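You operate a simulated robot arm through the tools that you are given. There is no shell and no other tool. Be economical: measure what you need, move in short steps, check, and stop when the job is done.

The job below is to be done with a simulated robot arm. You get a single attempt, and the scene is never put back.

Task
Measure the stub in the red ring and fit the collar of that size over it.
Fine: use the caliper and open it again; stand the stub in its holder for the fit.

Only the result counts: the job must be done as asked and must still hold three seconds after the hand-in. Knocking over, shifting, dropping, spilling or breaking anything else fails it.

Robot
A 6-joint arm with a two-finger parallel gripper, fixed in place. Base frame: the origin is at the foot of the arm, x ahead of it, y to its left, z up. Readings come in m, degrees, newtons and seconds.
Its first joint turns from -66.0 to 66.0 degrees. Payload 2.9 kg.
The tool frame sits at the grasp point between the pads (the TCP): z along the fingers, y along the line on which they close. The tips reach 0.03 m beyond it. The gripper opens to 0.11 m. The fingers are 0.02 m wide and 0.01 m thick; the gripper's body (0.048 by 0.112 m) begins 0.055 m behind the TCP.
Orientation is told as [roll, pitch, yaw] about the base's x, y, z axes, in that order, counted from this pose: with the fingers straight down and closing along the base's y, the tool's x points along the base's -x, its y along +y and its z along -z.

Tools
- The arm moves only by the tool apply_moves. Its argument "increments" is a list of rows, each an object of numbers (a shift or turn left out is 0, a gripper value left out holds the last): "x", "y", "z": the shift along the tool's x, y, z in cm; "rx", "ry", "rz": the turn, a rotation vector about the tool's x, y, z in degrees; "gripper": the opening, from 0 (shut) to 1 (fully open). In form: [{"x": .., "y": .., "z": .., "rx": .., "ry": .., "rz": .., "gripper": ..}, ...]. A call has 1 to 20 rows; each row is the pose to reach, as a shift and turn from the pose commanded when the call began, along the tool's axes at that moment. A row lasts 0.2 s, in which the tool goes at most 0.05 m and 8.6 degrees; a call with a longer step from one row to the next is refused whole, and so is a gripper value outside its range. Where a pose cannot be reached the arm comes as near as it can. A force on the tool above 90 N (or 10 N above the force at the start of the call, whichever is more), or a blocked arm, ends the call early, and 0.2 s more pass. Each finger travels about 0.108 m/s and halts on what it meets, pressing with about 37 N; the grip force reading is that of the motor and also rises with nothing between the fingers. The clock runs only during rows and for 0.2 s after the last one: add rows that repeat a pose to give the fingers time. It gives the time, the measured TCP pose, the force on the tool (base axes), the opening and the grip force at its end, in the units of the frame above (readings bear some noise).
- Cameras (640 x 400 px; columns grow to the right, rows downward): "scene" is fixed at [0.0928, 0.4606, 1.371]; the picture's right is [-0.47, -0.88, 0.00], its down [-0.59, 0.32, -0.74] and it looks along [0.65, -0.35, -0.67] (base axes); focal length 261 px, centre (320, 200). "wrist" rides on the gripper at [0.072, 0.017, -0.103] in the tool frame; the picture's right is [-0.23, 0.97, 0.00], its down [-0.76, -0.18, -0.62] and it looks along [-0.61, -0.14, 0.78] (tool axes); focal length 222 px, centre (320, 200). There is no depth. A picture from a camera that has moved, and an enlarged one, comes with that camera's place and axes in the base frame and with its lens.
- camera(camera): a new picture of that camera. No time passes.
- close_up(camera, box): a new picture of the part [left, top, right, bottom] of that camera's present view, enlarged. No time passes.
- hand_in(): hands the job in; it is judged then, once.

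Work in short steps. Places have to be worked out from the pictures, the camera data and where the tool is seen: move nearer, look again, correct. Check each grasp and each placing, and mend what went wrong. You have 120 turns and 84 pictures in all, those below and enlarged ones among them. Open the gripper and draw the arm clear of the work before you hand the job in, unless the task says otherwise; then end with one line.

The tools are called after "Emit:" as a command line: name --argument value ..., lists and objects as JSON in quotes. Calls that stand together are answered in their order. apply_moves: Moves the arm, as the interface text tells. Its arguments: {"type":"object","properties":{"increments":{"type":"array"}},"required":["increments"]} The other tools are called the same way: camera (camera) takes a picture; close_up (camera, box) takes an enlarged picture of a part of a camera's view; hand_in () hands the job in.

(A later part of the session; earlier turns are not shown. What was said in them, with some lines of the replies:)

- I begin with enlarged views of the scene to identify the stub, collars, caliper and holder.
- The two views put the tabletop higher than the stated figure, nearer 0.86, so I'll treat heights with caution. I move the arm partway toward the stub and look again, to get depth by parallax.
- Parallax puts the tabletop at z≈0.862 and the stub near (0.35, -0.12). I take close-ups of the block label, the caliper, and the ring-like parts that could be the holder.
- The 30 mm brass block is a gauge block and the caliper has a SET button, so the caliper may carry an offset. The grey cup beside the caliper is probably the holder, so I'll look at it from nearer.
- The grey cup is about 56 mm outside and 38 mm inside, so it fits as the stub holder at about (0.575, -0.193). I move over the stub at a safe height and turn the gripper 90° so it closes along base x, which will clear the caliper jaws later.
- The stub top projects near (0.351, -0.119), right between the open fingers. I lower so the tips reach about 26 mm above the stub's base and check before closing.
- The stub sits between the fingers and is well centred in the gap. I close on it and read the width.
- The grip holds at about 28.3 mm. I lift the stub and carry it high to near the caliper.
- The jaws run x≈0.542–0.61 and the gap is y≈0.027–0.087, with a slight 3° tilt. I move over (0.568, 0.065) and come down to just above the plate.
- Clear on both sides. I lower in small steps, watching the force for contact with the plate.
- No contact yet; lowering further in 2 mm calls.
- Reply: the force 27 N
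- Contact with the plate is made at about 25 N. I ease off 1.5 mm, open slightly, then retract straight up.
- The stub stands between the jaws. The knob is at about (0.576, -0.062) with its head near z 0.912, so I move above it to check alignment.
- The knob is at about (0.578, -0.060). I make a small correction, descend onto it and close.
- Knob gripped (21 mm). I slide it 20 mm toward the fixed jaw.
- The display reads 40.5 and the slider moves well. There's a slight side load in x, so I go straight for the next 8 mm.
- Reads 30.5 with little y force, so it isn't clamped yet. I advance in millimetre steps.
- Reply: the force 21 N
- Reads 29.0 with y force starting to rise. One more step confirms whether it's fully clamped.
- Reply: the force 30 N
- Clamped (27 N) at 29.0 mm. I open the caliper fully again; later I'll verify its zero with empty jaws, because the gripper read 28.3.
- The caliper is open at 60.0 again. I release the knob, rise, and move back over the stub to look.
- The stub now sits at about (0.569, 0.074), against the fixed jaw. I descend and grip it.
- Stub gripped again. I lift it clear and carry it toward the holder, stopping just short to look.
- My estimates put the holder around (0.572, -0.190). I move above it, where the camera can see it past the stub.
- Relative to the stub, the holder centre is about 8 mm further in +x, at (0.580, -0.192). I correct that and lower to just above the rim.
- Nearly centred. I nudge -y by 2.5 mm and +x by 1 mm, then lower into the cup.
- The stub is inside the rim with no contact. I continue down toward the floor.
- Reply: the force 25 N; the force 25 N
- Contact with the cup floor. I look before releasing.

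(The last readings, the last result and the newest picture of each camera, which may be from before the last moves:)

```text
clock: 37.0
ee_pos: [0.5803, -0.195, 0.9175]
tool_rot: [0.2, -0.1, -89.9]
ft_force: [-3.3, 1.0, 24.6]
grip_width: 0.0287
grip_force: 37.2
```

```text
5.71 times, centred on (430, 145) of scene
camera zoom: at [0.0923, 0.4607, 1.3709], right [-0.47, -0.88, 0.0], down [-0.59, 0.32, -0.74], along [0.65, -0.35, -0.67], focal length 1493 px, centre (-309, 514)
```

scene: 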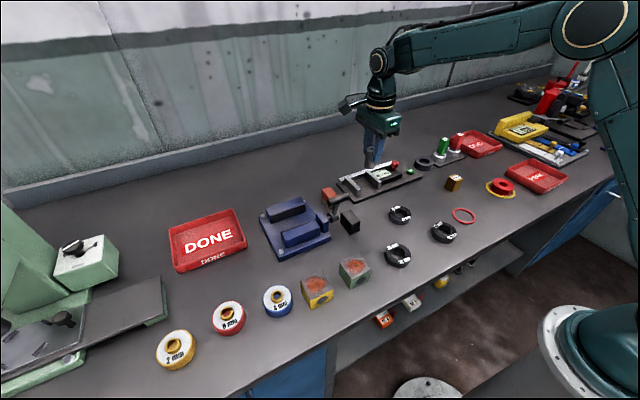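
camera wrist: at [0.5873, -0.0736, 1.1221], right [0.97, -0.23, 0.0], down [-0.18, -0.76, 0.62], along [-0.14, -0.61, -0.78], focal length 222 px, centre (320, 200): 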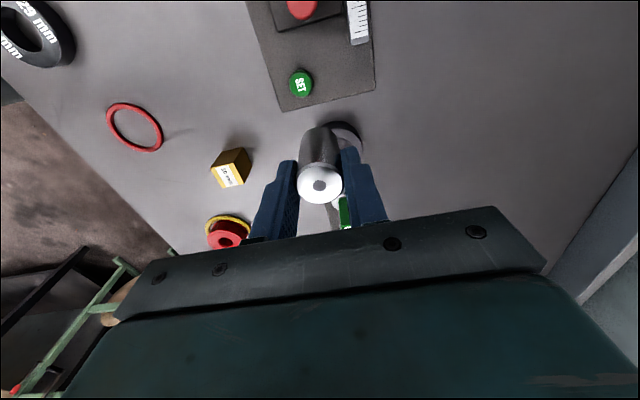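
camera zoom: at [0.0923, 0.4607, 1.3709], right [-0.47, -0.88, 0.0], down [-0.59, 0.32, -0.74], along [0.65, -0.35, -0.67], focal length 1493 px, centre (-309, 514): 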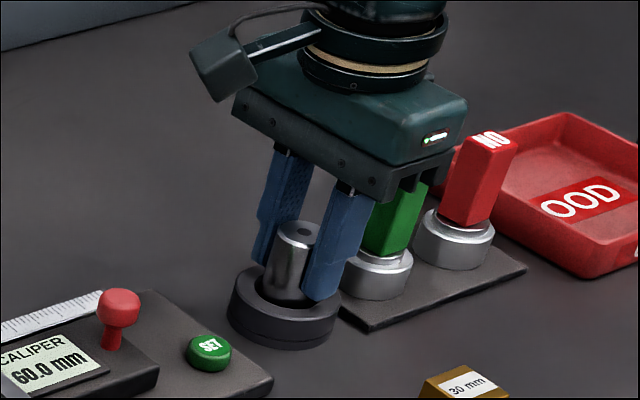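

The stub is standing inside the cup. I ease off, release and rise to check.

Emit:
apply_moves --increments '[{"z": -0.3}, {"z": -0.3, "gripper": 0.3}, {"z": -0.3, "gripper": 0.42}, {"z": -0.3, "gripper": 0.42}, {"z": -2}, {"z": -5}, {"z": -8}, {"z": -10}, {"z": -10}]'

Emit:
close_up --camera "wrist" --box '[240, 40, 400, 200]'

Emit:
close_up --camera "scene" --box '[390, 110, 470, 180]'

```text
clock: 39.0
ee_pos: [0.578, -0.1947, 1.0147]
tool_rot: [-0.1, 0.1, -90.0]
ft_force: [0.4, 0.5, 0.5]
grip_width: 0.0461
grip_force: 0.0
```

```text
2.50 times, centred on (320, 120) of wrist
camera zoom: at [0.5954, -0.122, 1.1185], right [0.97, -0.23, 0.0], down [-0.18, -0.76, 0.62], along [-0.14, -0.61, -0.78], focal length 555 px, centre (320, 400)
```

zoom: 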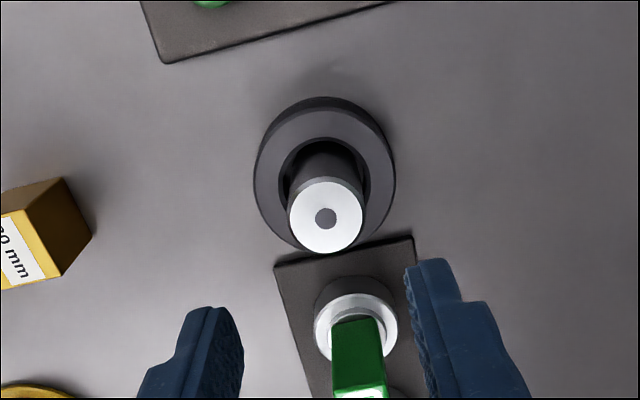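

```text
5.71 times, centred on (430, 145) of scene
camera zoom: at [0.0928, 0.4606, 1.371], right [-0.47, -0.88, 0.0], down [-0.59, 0.32, -0.74], along [0.65, -0.35, -0.67], focal length 1493 px, centre (-309, 514)
```

zoom: 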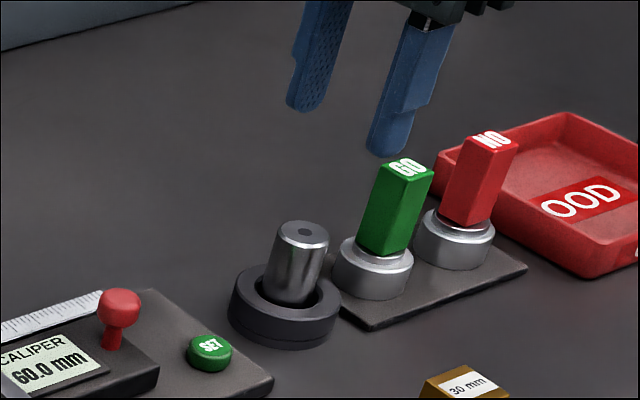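

The stub stands upright in the holder. Now I check the caliper's zero with empty jaws: back to the knob and grip it.

Emit:
apply_moves --increments '[{"x": 3.5}, {"x": 7}, {"x": 10.5, "y": -0.2}, {"x": 13.5, "y": -0.27}, {"x": 13.5, "y": -0.27, "z": 3}, {"x": 13.5, "y": -0.27, "z": 6}, {"x": 13.5, "y": -0.27, "z": 8.7}, {"x": 13.5, "y": -0.27, "z": 8.7}, {"x": 13.5, "y": -0.27, "z": 8.7, "gripper": 0.2}, {"x": 13.5, "y": -0.27, "z": 8.7, "gripper": 0}, {"x": 13.5, "y": -0.27, "z": 8.7, "gripper": 0}]'

Emit:
apply_moves --increments '[{"x": 0.7}, {"x": 1.4}, {"x": 2.1}, {"x": 2.8}, {"x": 3.5}, {"x": 4.2}, {"x": 4.8}, {"x": 5.4}, {"x": 5.4}]'

Emit:
close_up --camera "scene" --box '[330, 120, 430, 190]'

```text
clock: 41.4
ee_pos: [0.5785, -0.0581, 0.9261]
tool_rot: [-0.3, 0.0, -89.9]
ft_force: [-20.6, -0.2, 2.7]
grip_width: 0.0215
grip_force: 45.0
```

```text
clock: 43.4
ee_pos: [0.5781, -0.0102, 0.9317]
tool_rot: [0.2, -0.1, -90.5]
ft_force: [-3.4, -29.4, 8.7]
grip_width: 0.0216
grip_force: 44.8
```

```text
5.71 times, centred on (380, 155) of scene
camera zoom: at [0.0926, 0.4599, 1.3712], right [-0.47, -0.88, 0.0], down [-0.59, 0.32, -0.74], along [0.65, -0.35, -0.67], focal length 1493 px, centre (-23, 457)
```

zoom: 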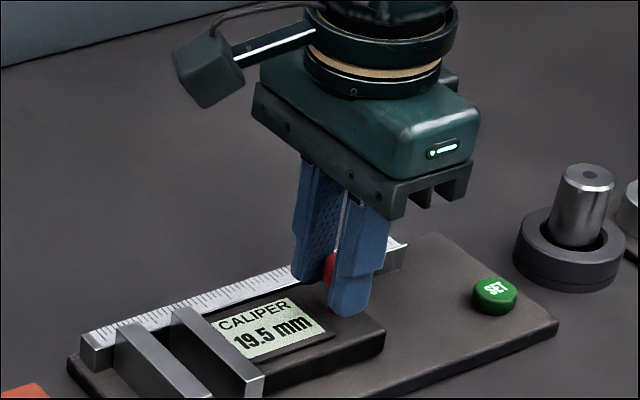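

The slider bottoms out at 19.5 (travel stop), so there is no zero check this way. Trying the 29 collar will itself verify the size, since it could not go over a larger stub. I regrip the knob centrally and reopen the caliper.

Emit:
apply_moves --increments '[{"x": -0.5}, {"x": -0.5, "gripper": 0.3}, {"x": -0.5, "gripper": 0.4}, {"x": -1.3}, {"x": -1.3, "gripper": 0.2}, {"x": -1.3, "gripper": 0}, {"x": -1.3, "gripper": 0}, {"x": -1.9}, {"x": -2.7}, {"x": -3.5}, {"x": -4.2}, {"x": -4.9}, {"x": -5.4}, {"x": -5.45}, {"x": -5.45}]'

Emit:
close_up --camera "scene" --box '[330, 120, 430, 190]'

```text
clock: 46.6
ee_pos: [0.5773, -0.0573, 0.9297]
tool_rot: [0.1, 0.0, -89.8]
ft_force: [-4.3, 20.7, -6.5]
grip_width: 0.0215
grip_force: 45.3
```

```text
5.71 times, centred on (380, 155) of scene
camera zoom: at [0.0928, 0.4611, 1.3708], right [-0.47, -0.88, 0.0], down [-0.59, 0.32, -0.74], along [0.65, -0.35, -0.67], focal length 1493 px, centre (-23, 457)
```

zoom: 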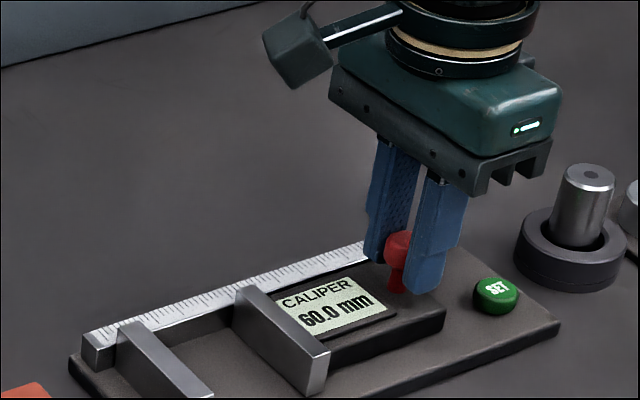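

Caliper reopened at 60.0. I release the knob, rise and go over the 29 mm collar at about (0.336, -0.015) with the gripper wide open.

Emit:
apply_moves --increments '[{"x": 0.2}, {"x": 0.2, "gripper": 0.3}, {"x": 0.2, "gripper": 0.4}, {"x": 0.2, "z": -3}, {"x": 0.2, "z": -7}, {"x": 1, "y": -4, "z": -9}, {"x": 2, "y": -8.5, "z": -9}, {"x": 3, "y": -13, "z": -9}, {"x": 4, "y": -17.5, "z": -9, "gripper": 1}, {"x": 4.5, "y": -22, "z": -9}, {"x": 4.5, "y": -24.2, "z": -9}, {"x": 4.5, "y": -24.2, "z": -8}, {"x": 4.5, "y": -24.2, "z": -8}]'

Emit:
camera --camera "wrist"

Emit:
close_up --camera "scene" --box '[330, 120, 450, 204]'

```text
clock: 49.4
ee_pos: [0.335, -0.0171, 1.0093]
tool_rot: [0.0, 0.1, -90.0]
ft_force: [0.2, -0.6, 0.1]
grip_width: 0.1098
grip_force: 0.2
```

```text
36 pictures are left
camera wrist: at [0.3521, 0.0556, 1.113], right [0.97, -0.23, 0.0], down [-0.18, -0.76, 0.62], along [-0.14, -0.61, -0.78], focal length 222 px, centre (320, 200)
```

wrist: 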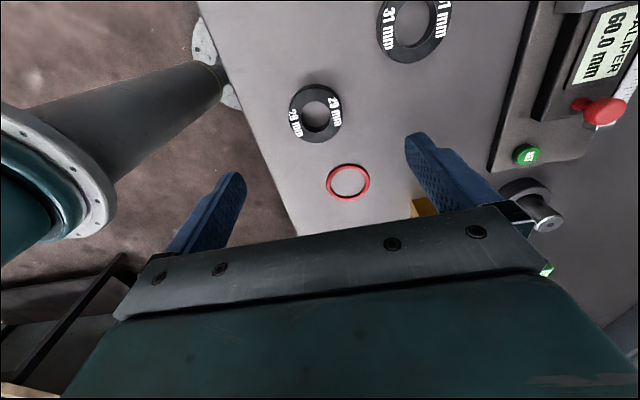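

```text
4.76 times, centred on (390, 162) of scene
camera zoom: at [0.0928, 0.4606, 1.371], right [-0.47, -0.88, 0.0], down [-0.59, 0.32, -0.74], along [0.65, -0.35, -0.67], focal length 1244 px, centre (-13, 381)
```

zoom: 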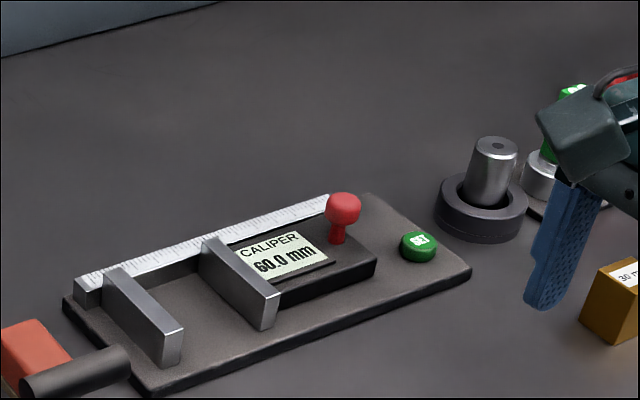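

The collar centre is at about (0.332, -0.014). I lower around it with open fingers and check.

Emit:
apply_moves --increments '[{"x": 0.1, "y": -0.4, "z": 3}, {"x": 0.1, "y": -0.4, "z": 6}, {"x": 0.1, "y": -0.4, "z": 9}, {"x": 0.1, "y": -0.4, "z": 10.8}, {"x": 0.1, "y": -0.4, "z": 11.3}, {"x": 0.1, "y": -0.4, "z": 11.3}]'

Emit:
camera --camera "wrist"

```text
clock: 50.8
ee_pos: [0.3316, -0.0153, 0.8969]
tool_rot: [0.0, 0.0, -90.0]
ft_force: [-0.3, -1.0, -0.3]
grip_width: 0.1098
grip_force: 0.0
```

```text
34 pictures are left
camera wrist: at [0.3485, 0.0566, 0.9999], right [0.97, -0.23, 0.0], down [-0.18, -0.76, 0.62], along [-0.14, -0.61, -0.78], focal length 222 px, centre (320, 200)
```

wrist: 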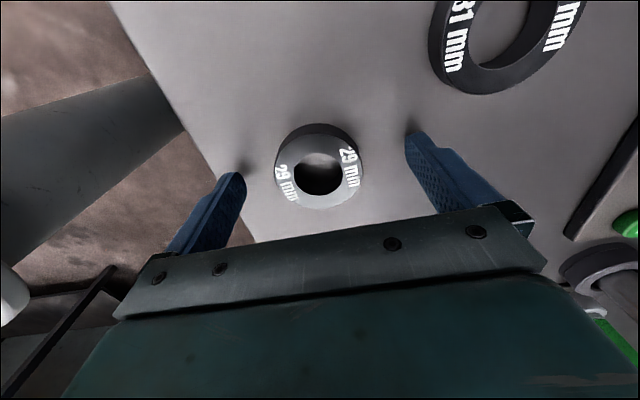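

The collar is centred between the fingers. To centre it accurately in y too, I turn the gripper back 90°, close and open it there, then turn again for the final grip.

Emit:
apply_moves --increments '[{"rz": -8.2}, {"rz": -16.4}, {"rz": -24.6}, {"rz": -32.8}, {"rz": -41}, {"rz": -49.2}, {"rz": -57.4}, {"rz": -65.6}, {"rz": -73.8}, {"rz": -82}, {"rz": -90}, {"rz": -90}, {"rz": -90, "gripper": 0.6}, {"rz": -90, "gripper": 0.4}, {"rz": -90, "gripper": 0.4}, {"rz": -90, "gripper": 0.4}]'

Emit:
camera --camera "wrist"

```text
clock: 54.2
ee_pos: [0.3324, -0.014, 0.8964]
tool_rot: [0.1, 0.0, 0.0]
ft_force: [0.0, -0.9, -0.9]
grip_width: 0.0572
grip_force: 36.8
```

```text
33 pictures are left
camera wrist: at [0.2594, 0.0023, 0.9998], right [0.23, 0.97, 0.0], down [0.76, -0.18, 0.62], along [0.61, -0.14, -0.78], focal length 222 px, centre (320, 200)
```

wrist: 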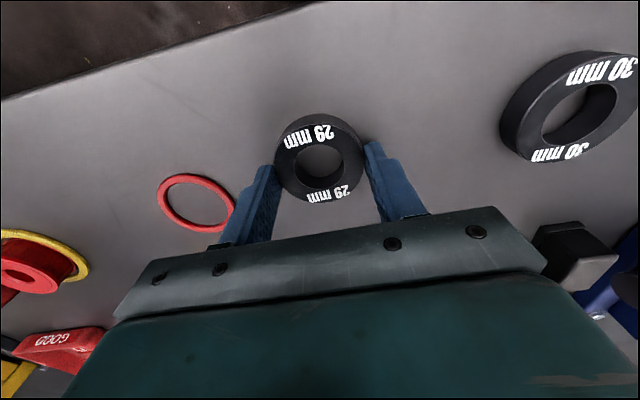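

Collar is 57 mm wide and now centred in y. I open, turn back 90° and grip for the carry.

Emit:
apply_moves --increments '[{"gripper": 0.8}, {"gripper": 1}, {"gripper": 1}, {"rz": 8.2}, {"rz": 16.4}, {"rz": 24.6}, {"rz": 32.8}, {"rz": 41}, {"rz": 49.2}, {"rz": 57.4}, {"rz": 65.6}, {"rz": 73.8}, {"rz": 82}, {"rz": 90}, {"rz": 90}, {"rz": 90, "gripper": 0.6}, {"rz": 90, "gripper": 0.4}, {"rz": 90, "gripper": 0.3}, {"rz": 90, "gripper": 0.3}]'

Emit:
camera --camera "wrist"

```text
clock: 58.2
ee_pos: [0.3318, -0.0141, 0.8976]
tool_rot: [0.0, 0.0, -90.0]
ft_force: [-2.0, -0.4, 0.9]
grip_width: 0.0571
grip_force: 37.1
```

```text
32 pictures are left
camera wrist: at [0.3483, 0.0576, 1.0009], right [0.97, -0.23, 0.0], down [-0.18, -0.76, 0.62], along [-0.14, -0.61, -0.78], focal length 222 px, centre (320, 200)
```

wrist: 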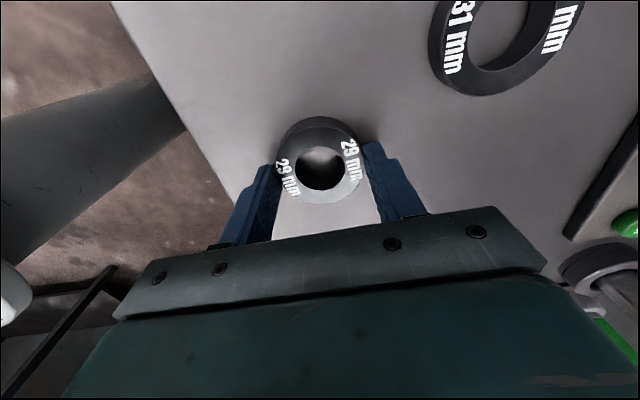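

Collar gripped at 57.1 mm, centred on the TCP. I lift it high and carry it above the holder, where the camera can still see the stub top past the collar.

Emit:
apply_moves --increments '[{"z": -4}, {"z": -8.5}, {"z": -13}, {"x": -2.5, "y": 3, "z": -16}, {"x": -5, "y": 6, "z": -18}, {"x": -8, "y": 9.5, "z": -20}, {"x": -11, "y": 13, "z": -20}, {"x": -14, "y": 16.5, "z": -20}, {"x": -16.5, "y": 20, "z": -20}, {"x": -18.2, "y": 23.5, "z": -20}, {"x": -18.2, "y": 24.87, "z": -20}, {"x": -18.2, "y": 24.87, "z": -20}]'

Emit:
close_up --camera "wrist" --box '[250, 60, 390, 220]'

Emit:
close_up --camera "scene" --box '[390, 80, 490, 180]'

```text
refused: row 6 steps farther than a row can; nothing moved
```

```text
2.50 times, centred on (320, 140) of wrist
camera zoom: at [0.3483, 0.0576, 1.0009], right [0.97, -0.23, 0.0], down [-0.18, -0.76, 0.62], along [-0.14, -0.61, -0.78], focal length 555 px, centre (320, 350)
```

zoom: 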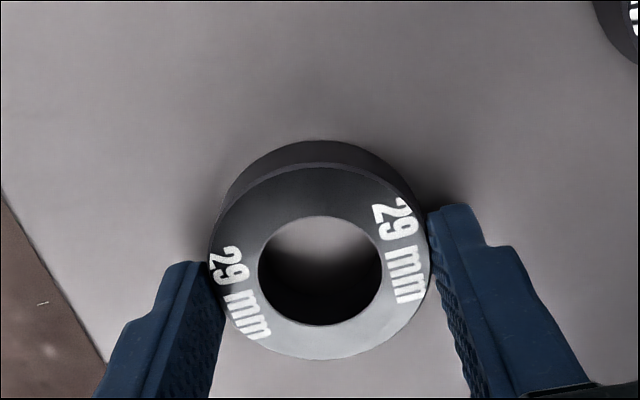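

```text
4.00 times, centred on (440, 130) of scene
camera zoom: at [0.0927, 0.4606, 1.371], right [-0.47, -0.88, 0.0], down [-0.59, 0.32, -0.74], along [0.65, -0.35, -0.67], focal length 1045 px, centre (-160, 480)
```

zoom: 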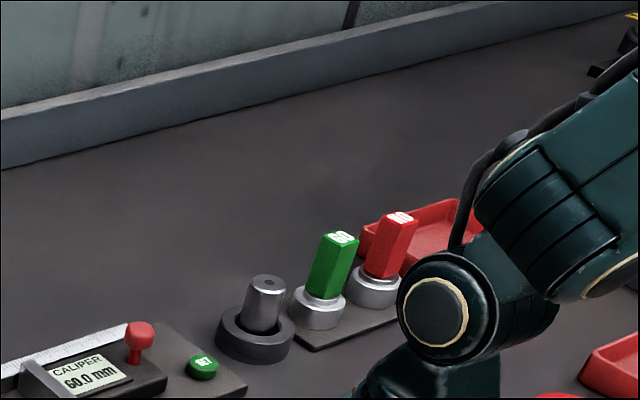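

The move was refused for one step that was slightly too long; I resend it with smaller steps.

Emit:
apply_moves --increments '[{"z": -4}, {"z": -8.5}, {"z": -13}, {"x": -2.5, "y": 3, "z": -15}, {"x": -5, "y": 6, "z": -17}, {"x": -7.5, "y": 9, "z": -19}, {"x": -10, "y": 12.5, "z": -20}, {"x": -12.5, "y": 16, "z": -20}, {"x": -15, "y": 19, "z": -20}, {"x": -17, "y": 22, "z": -20}, {"x": -18.2, "y": 24.87, "z": -20}, {"x": -18.2, "y": 24.87, "z": -20}]'

Emit:
close_up --camera "wrist" --box '[250, 60, 390, 220]'

Emit:
close_up --camera "scene" --box '[390, 80, 490, 180]'

```text
clock: 60.8
ee_pos: [0.5803, -0.1976, 1.0954]
tool_rot: [-0.1, 0.1, -89.9]
ft_force: [-0.3, 0.2, -2.1]
grip_width: 0.057
grip_force: 36.7
```

```text
2.50 times, centred on (320, 140) of wrist
camera zoom: at [0.5969, -0.1253, 1.1995], right [0.97, -0.23, 0.0], down [-0.18, -0.76, 0.62], along [-0.14, -0.61, -0.78], focal length 555 px, centre (320, 350)
```

zoom: 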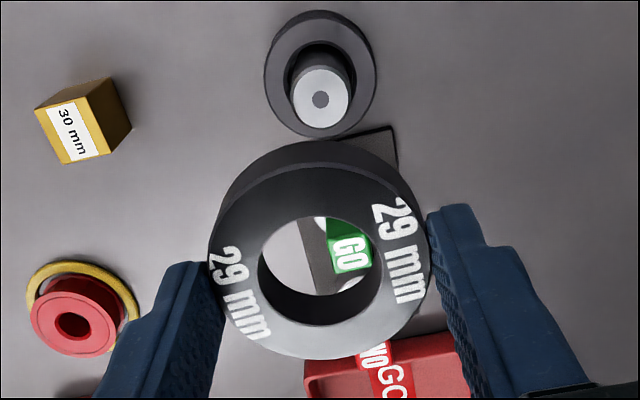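

```text
4.00 times, centred on (440, 130) of scene
camera zoom: at [0.0928, 0.4606, 1.371], right [-0.47, -0.88, 0.0], down [-0.59, 0.32, -0.74], along [0.65, -0.35, -0.67], focal length 1045 px, centre (-160, 480)
```

zoom: 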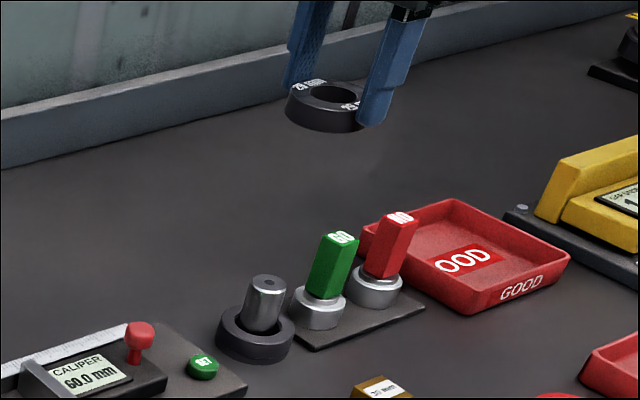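

The stub top lines up with the collar axis to within about 1–2 mm. I lower until the collar is about 1 cm above the stub top and look again.

Emit:
apply_moves --increments '[{"z": 4}, {"z": 8}, {"z": 11.5}, {"z": 13.4}, {"z": 13.4}]'

Emit:
close_up --camera "wrist" --box '[250, 60, 390, 220]'

Emit:
close_up --camera "scene" --box '[395, 110, 465, 180]'

```text
clock: 62.0
ee_pos: [0.5815, -0.199, 0.9613]
tool_rot: [0.1, 0.1, -90.0]
ft_force: [0.2, -0.7, -2.3]
grip_width: 0.057
grip_force: 37.1
```

```text
2.50 times, centred on (320, 140) of wrist
camera zoom: at [0.5983, -0.1274, 1.065], right [0.97, -0.23, 0.0], down [-0.18, -0.76, 0.62], along [-0.14, -0.61, -0.78], focal length 555 px, centre (320, 350)
```

zoom: 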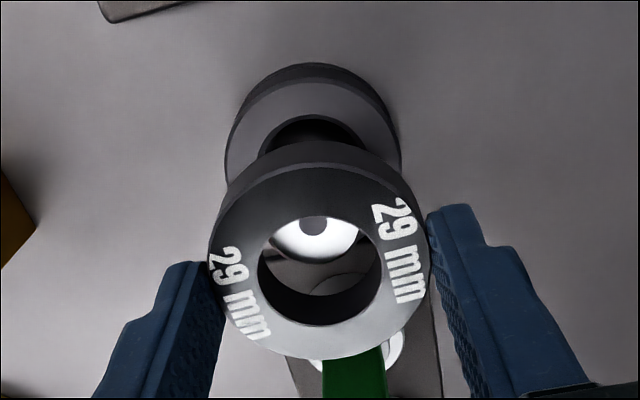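

```text
5.71 times, centred on (430, 145) of scene
camera zoom: at [0.0928, 0.4606, 1.371], right [-0.47, -0.88, 0.0], down [-0.59, 0.32, -0.74], along [0.65, -0.35, -0.67], focal length 1493 px, centre (-309, 514)
```

zoom: 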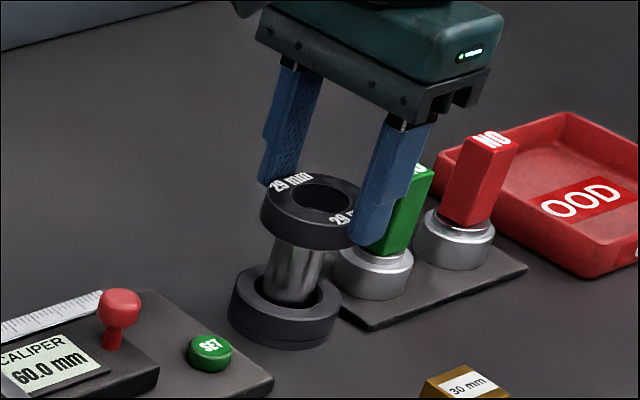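

Through the hole the stub top is about 1.5 mm toward -x and under 1 mm toward +y. I correct for that and lower slowly with force checks.

Emit:
apply_moves --increments '[{"x": 0.05, "y": -0.15}, {"x": 0.05, "y": -0.15, "z": 0.5}, {"x": 0.05, "y": -0.15, "z": 1}]'

Emit:
apply_moves --increments '[{"z": 0.15}, {"z": 0.3}]'

Emit:
apply_moves --increments '[{"z": 0.15}, {"z": 0.3}]'

Emit:
close_up --camera "wrist" --box '[250, 60, 390, 220]'

```text
clock: 62.8
ee_pos: [0.58, -0.1999, 0.9517]
tool_rot: [-0.1, 0.0, -89.9]
ft_force: [0.3, 1.7, -2.4]
grip_width: 0.0572
grip_force: 36.7
```

```text
clock: 63.4
ee_pos: [0.5794, -0.1961, 0.9487]
tool_rot: [-0.2, 0.1, -90.0]
ft_force: [0.4, 0.5, -2.0]
grip_width: 0.0571
grip_force: 36.6
```

```text
clock: 64.0
ee_pos: [0.5797, -0.1981, 0.9471]
tool_rot: [-0.1, 0.0, -90.0]
ft_force: [-0.2, 0.2, -2.2]
grip_width: 0.0571
grip_force: 36.8
```

```text
2.50 times, centred on (320, 140) of wrist
camera zoom: at [0.5962, -0.1248, 1.0503], right [0.97, -0.23, 0.0], down [-0.18, -0.76, 0.62], along [-0.14, -0.61, -0.78], focal length 555 px, centre (320, 350)
```

zoom: 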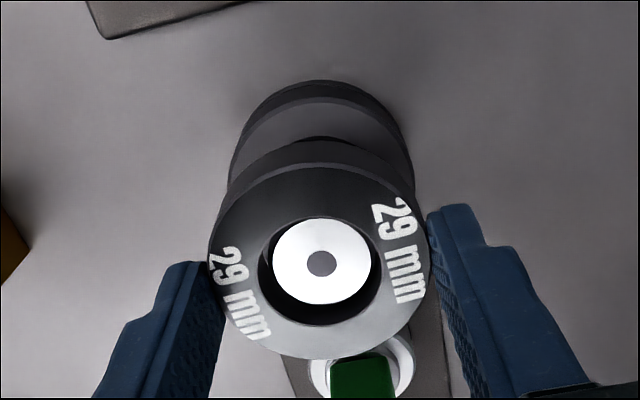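

The stub top is inside the bore, well centred, with no contact force. I continue lowering in steps.

Emit:
apply_moves --increments '[{"z": 0.3}, {"z": 0.6}]'

Emit:
apply_moves --increments '[{"z": 0.3}, {"z": 0.6}]'

Emit:
apply_moves --increments '[{"z": 0.3}, {"z": 0.6}]'

Emit:
close_up --camera "wrist" --box '[250, 60, 390, 220]'

Emit:
close_up --camera "scene" --box '[395, 110, 465, 180]'

```text
clock: 64.6
ee_pos: [0.5795, -0.1952, 0.9403]
tool_rot: [0.0, 0.0, -90.1]
ft_force: [-0.2, -0.8, -2.5]
grip_width: 0.0569
grip_force: 36.5
```

```text
clock: 65.2
ee_pos: [0.58, -0.1949, 0.9355]
tool_rot: [-0.1, 0.0, -90.0]
ft_force: [0.0, 0.2, -1.8]
grip_width: 0.0574
grip_force: 37.0
```

```text
clock: 65.8
ee_pos: [0.5805, -0.1957, 0.9293]
tool_rot: [0.1, 0.0, -90.0]
ft_force: [-1.0, -0.1, -2.7]
grip_width: 0.0574
grip_force: 37.1
```

```text
2.50 times, centred on (320, 140) of wrist
camera zoom: at [0.5959, -0.1238, 1.0324], right [0.97, -0.23, 0.0], down [-0.18, -0.76, 0.62], along [-0.14, -0.61, -0.78], focal length 555 px, centre (320, 350)
```

zoom: 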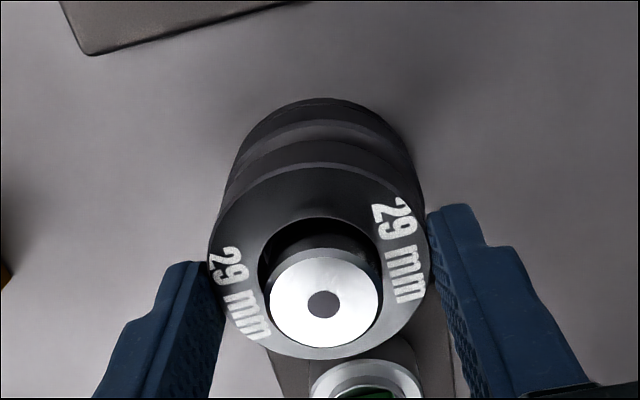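

```text
5.71 times, centred on (430, 145) of scene
camera zoom: at [0.0928, 0.4606, 1.371], right [-0.47, -0.88, 0.0], down [-0.59, 0.32, -0.74], along [0.65, -0.35, -0.67], focal length 1493 px, centre (-309, 514)
```

zoom: 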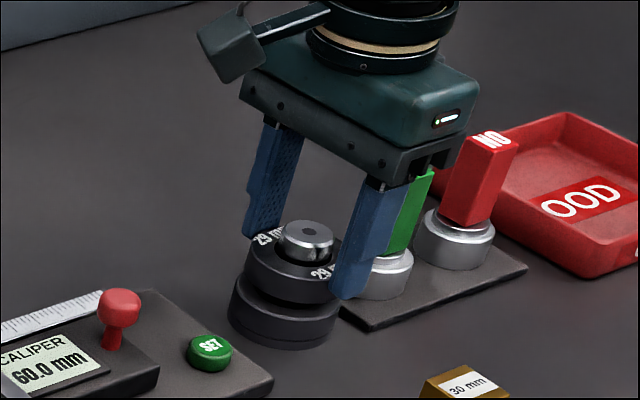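

The collar slides freely down the stub. The gripper (about 28.4) and the caliper (29.0) both point to the 29 mm size. I lower the last stretch until it rests on the holder rim.

Emit:
apply_moves --increments '[{"z": 0.25}, {"z": 0.5}]'

Emit:
apply_moves --increments '[{"z": 0.15}, {"z": 0.3}]'

Emit:
apply_moves --increments '[{"z": 0.1}, {"z": 0.2}]'

```text
clock: 66.4
ee_pos: [0.5783, -0.1951, 0.9234]
tool_rot: [-0.1, 0.0, -90.0]
ft_force: [1.5, -0.8, -2.5]
grip_width: 0.0571
grip_force: 37.1
```

```text
clock: 67.0
ee_pos: [0.579, -0.196, 0.9208]
tool_rot: [0.0, 0.0, -89.9]
ft_force: [-0.4, -1.2, -3.0]
grip_width: 0.0571
grip_force: 37.5
```

```text
clock: 67.6
ee_pos: [0.5787, -0.1965, 0.9195]
tool_rot: [0.0, 0.0, -90.0]
ft_force: [-2.9, 0.7, 4.9]
grip_width: 0.0573
grip_force: 37.1
```

Contact is starting at about 0.919, so the collar is touching the rim. I press 0.5 mm more, release and rise straight up.

Emit:
apply_moves --increments '[{"z": 0.05}, {"z": 0.05, "gripper": 0.6}, {"z": 0.05, "gripper": 0.75}, {"z": 0.05, "gripper": 0.75}, {"z": -2}, {"z": -5}, {"z": -9}, {"z": -12}, {"z": -12}]'

Emit:
close_up --camera "wrist" --box '[240, 40, 400, 200]'

Emit:
close_up --camera "scene" --box '[395, 110, 465, 180]'

```text
clock: 69.6
ee_pos: [0.5757, -0.1991, 1.0366]
tool_rot: [0.1, 0.1, -90.0]
ft_force: [0.4, -0.2, 0.6]
grip_width: 0.0825
grip_force: 0.1
```

```text
2.50 times, centred on (320, 120) of wrist
camera zoom: at [0.5927, -0.1268, 1.1406], right [0.97, -0.23, 0.0], down [-0.18, -0.76, 0.62], along [-0.14, -0.61, -0.78], focal length 555 px, centre (320, 400)
```

zoom: 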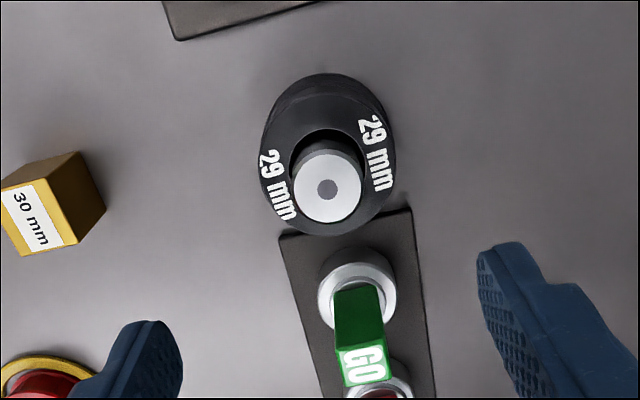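

```text
5.71 times, centred on (430, 145) of scene
camera zoom: at [0.0928, 0.4606, 1.371], right [-0.47, -0.88, 0.0], down [-0.59, 0.32, -0.74], along [0.65, -0.35, -0.67], focal length 1493 px, centre (-309, 514)
```

zoom: 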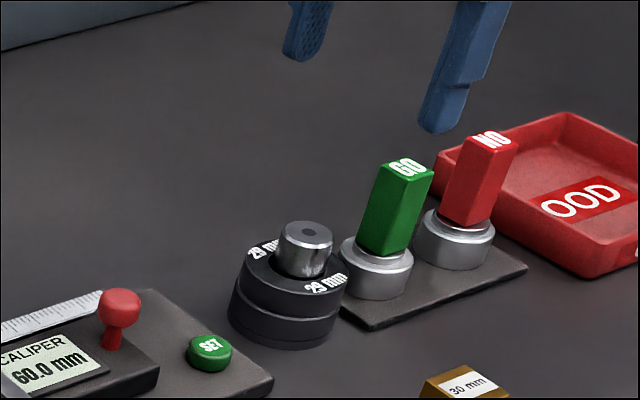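

The 29 mm collar sits flat on the holder rim around the upright stub. The caliper reads 60.0 (open), and nothing else has moved. I draw the arm clear and take a final look.

Emit:
apply_moves --increments '[{"z": -4}, {"z": -8}, {"y": -4, "z": -10}, {"y": -8, "z": -10}, {"y": -12, "z": -10}, {"y": -15, "z": -10}, {"y": -15, "z": -10}]'

Emit:
camera --camera "scene"

```text
clock: 71.2
ee_pos: [0.4284, -0.1935, 1.1373]
tool_rot: [0.0, 0.1, -89.9]
ft_force: [-0.1, 1.3, -1.1]
grip_width: 0.0825
grip_force: 0.0
```

```text
20 pictures are left
```

scene: 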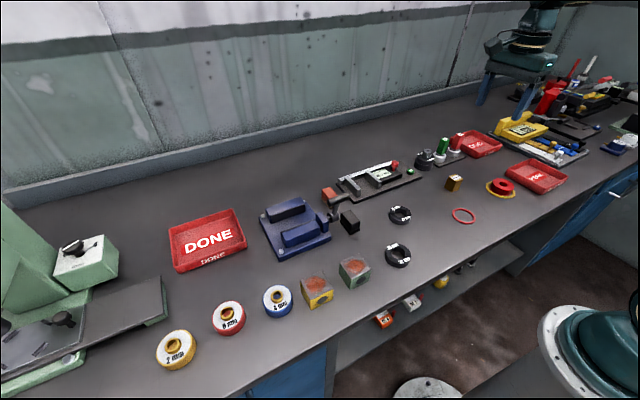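

The arm is clear, everything else is in place and the work is stable, so I hand in.

Emit:
hand_in

```text
The job is handed in.
```

The stub measured 29.0 mm in the caliper; it now stands in its holder with the 29 mm collar over it, and the caliper is open again at 60.0 mm. I couldn't check the caliper's zero, but the gripper's own reading of about 28.4 mm also points to the 29 mm collar.
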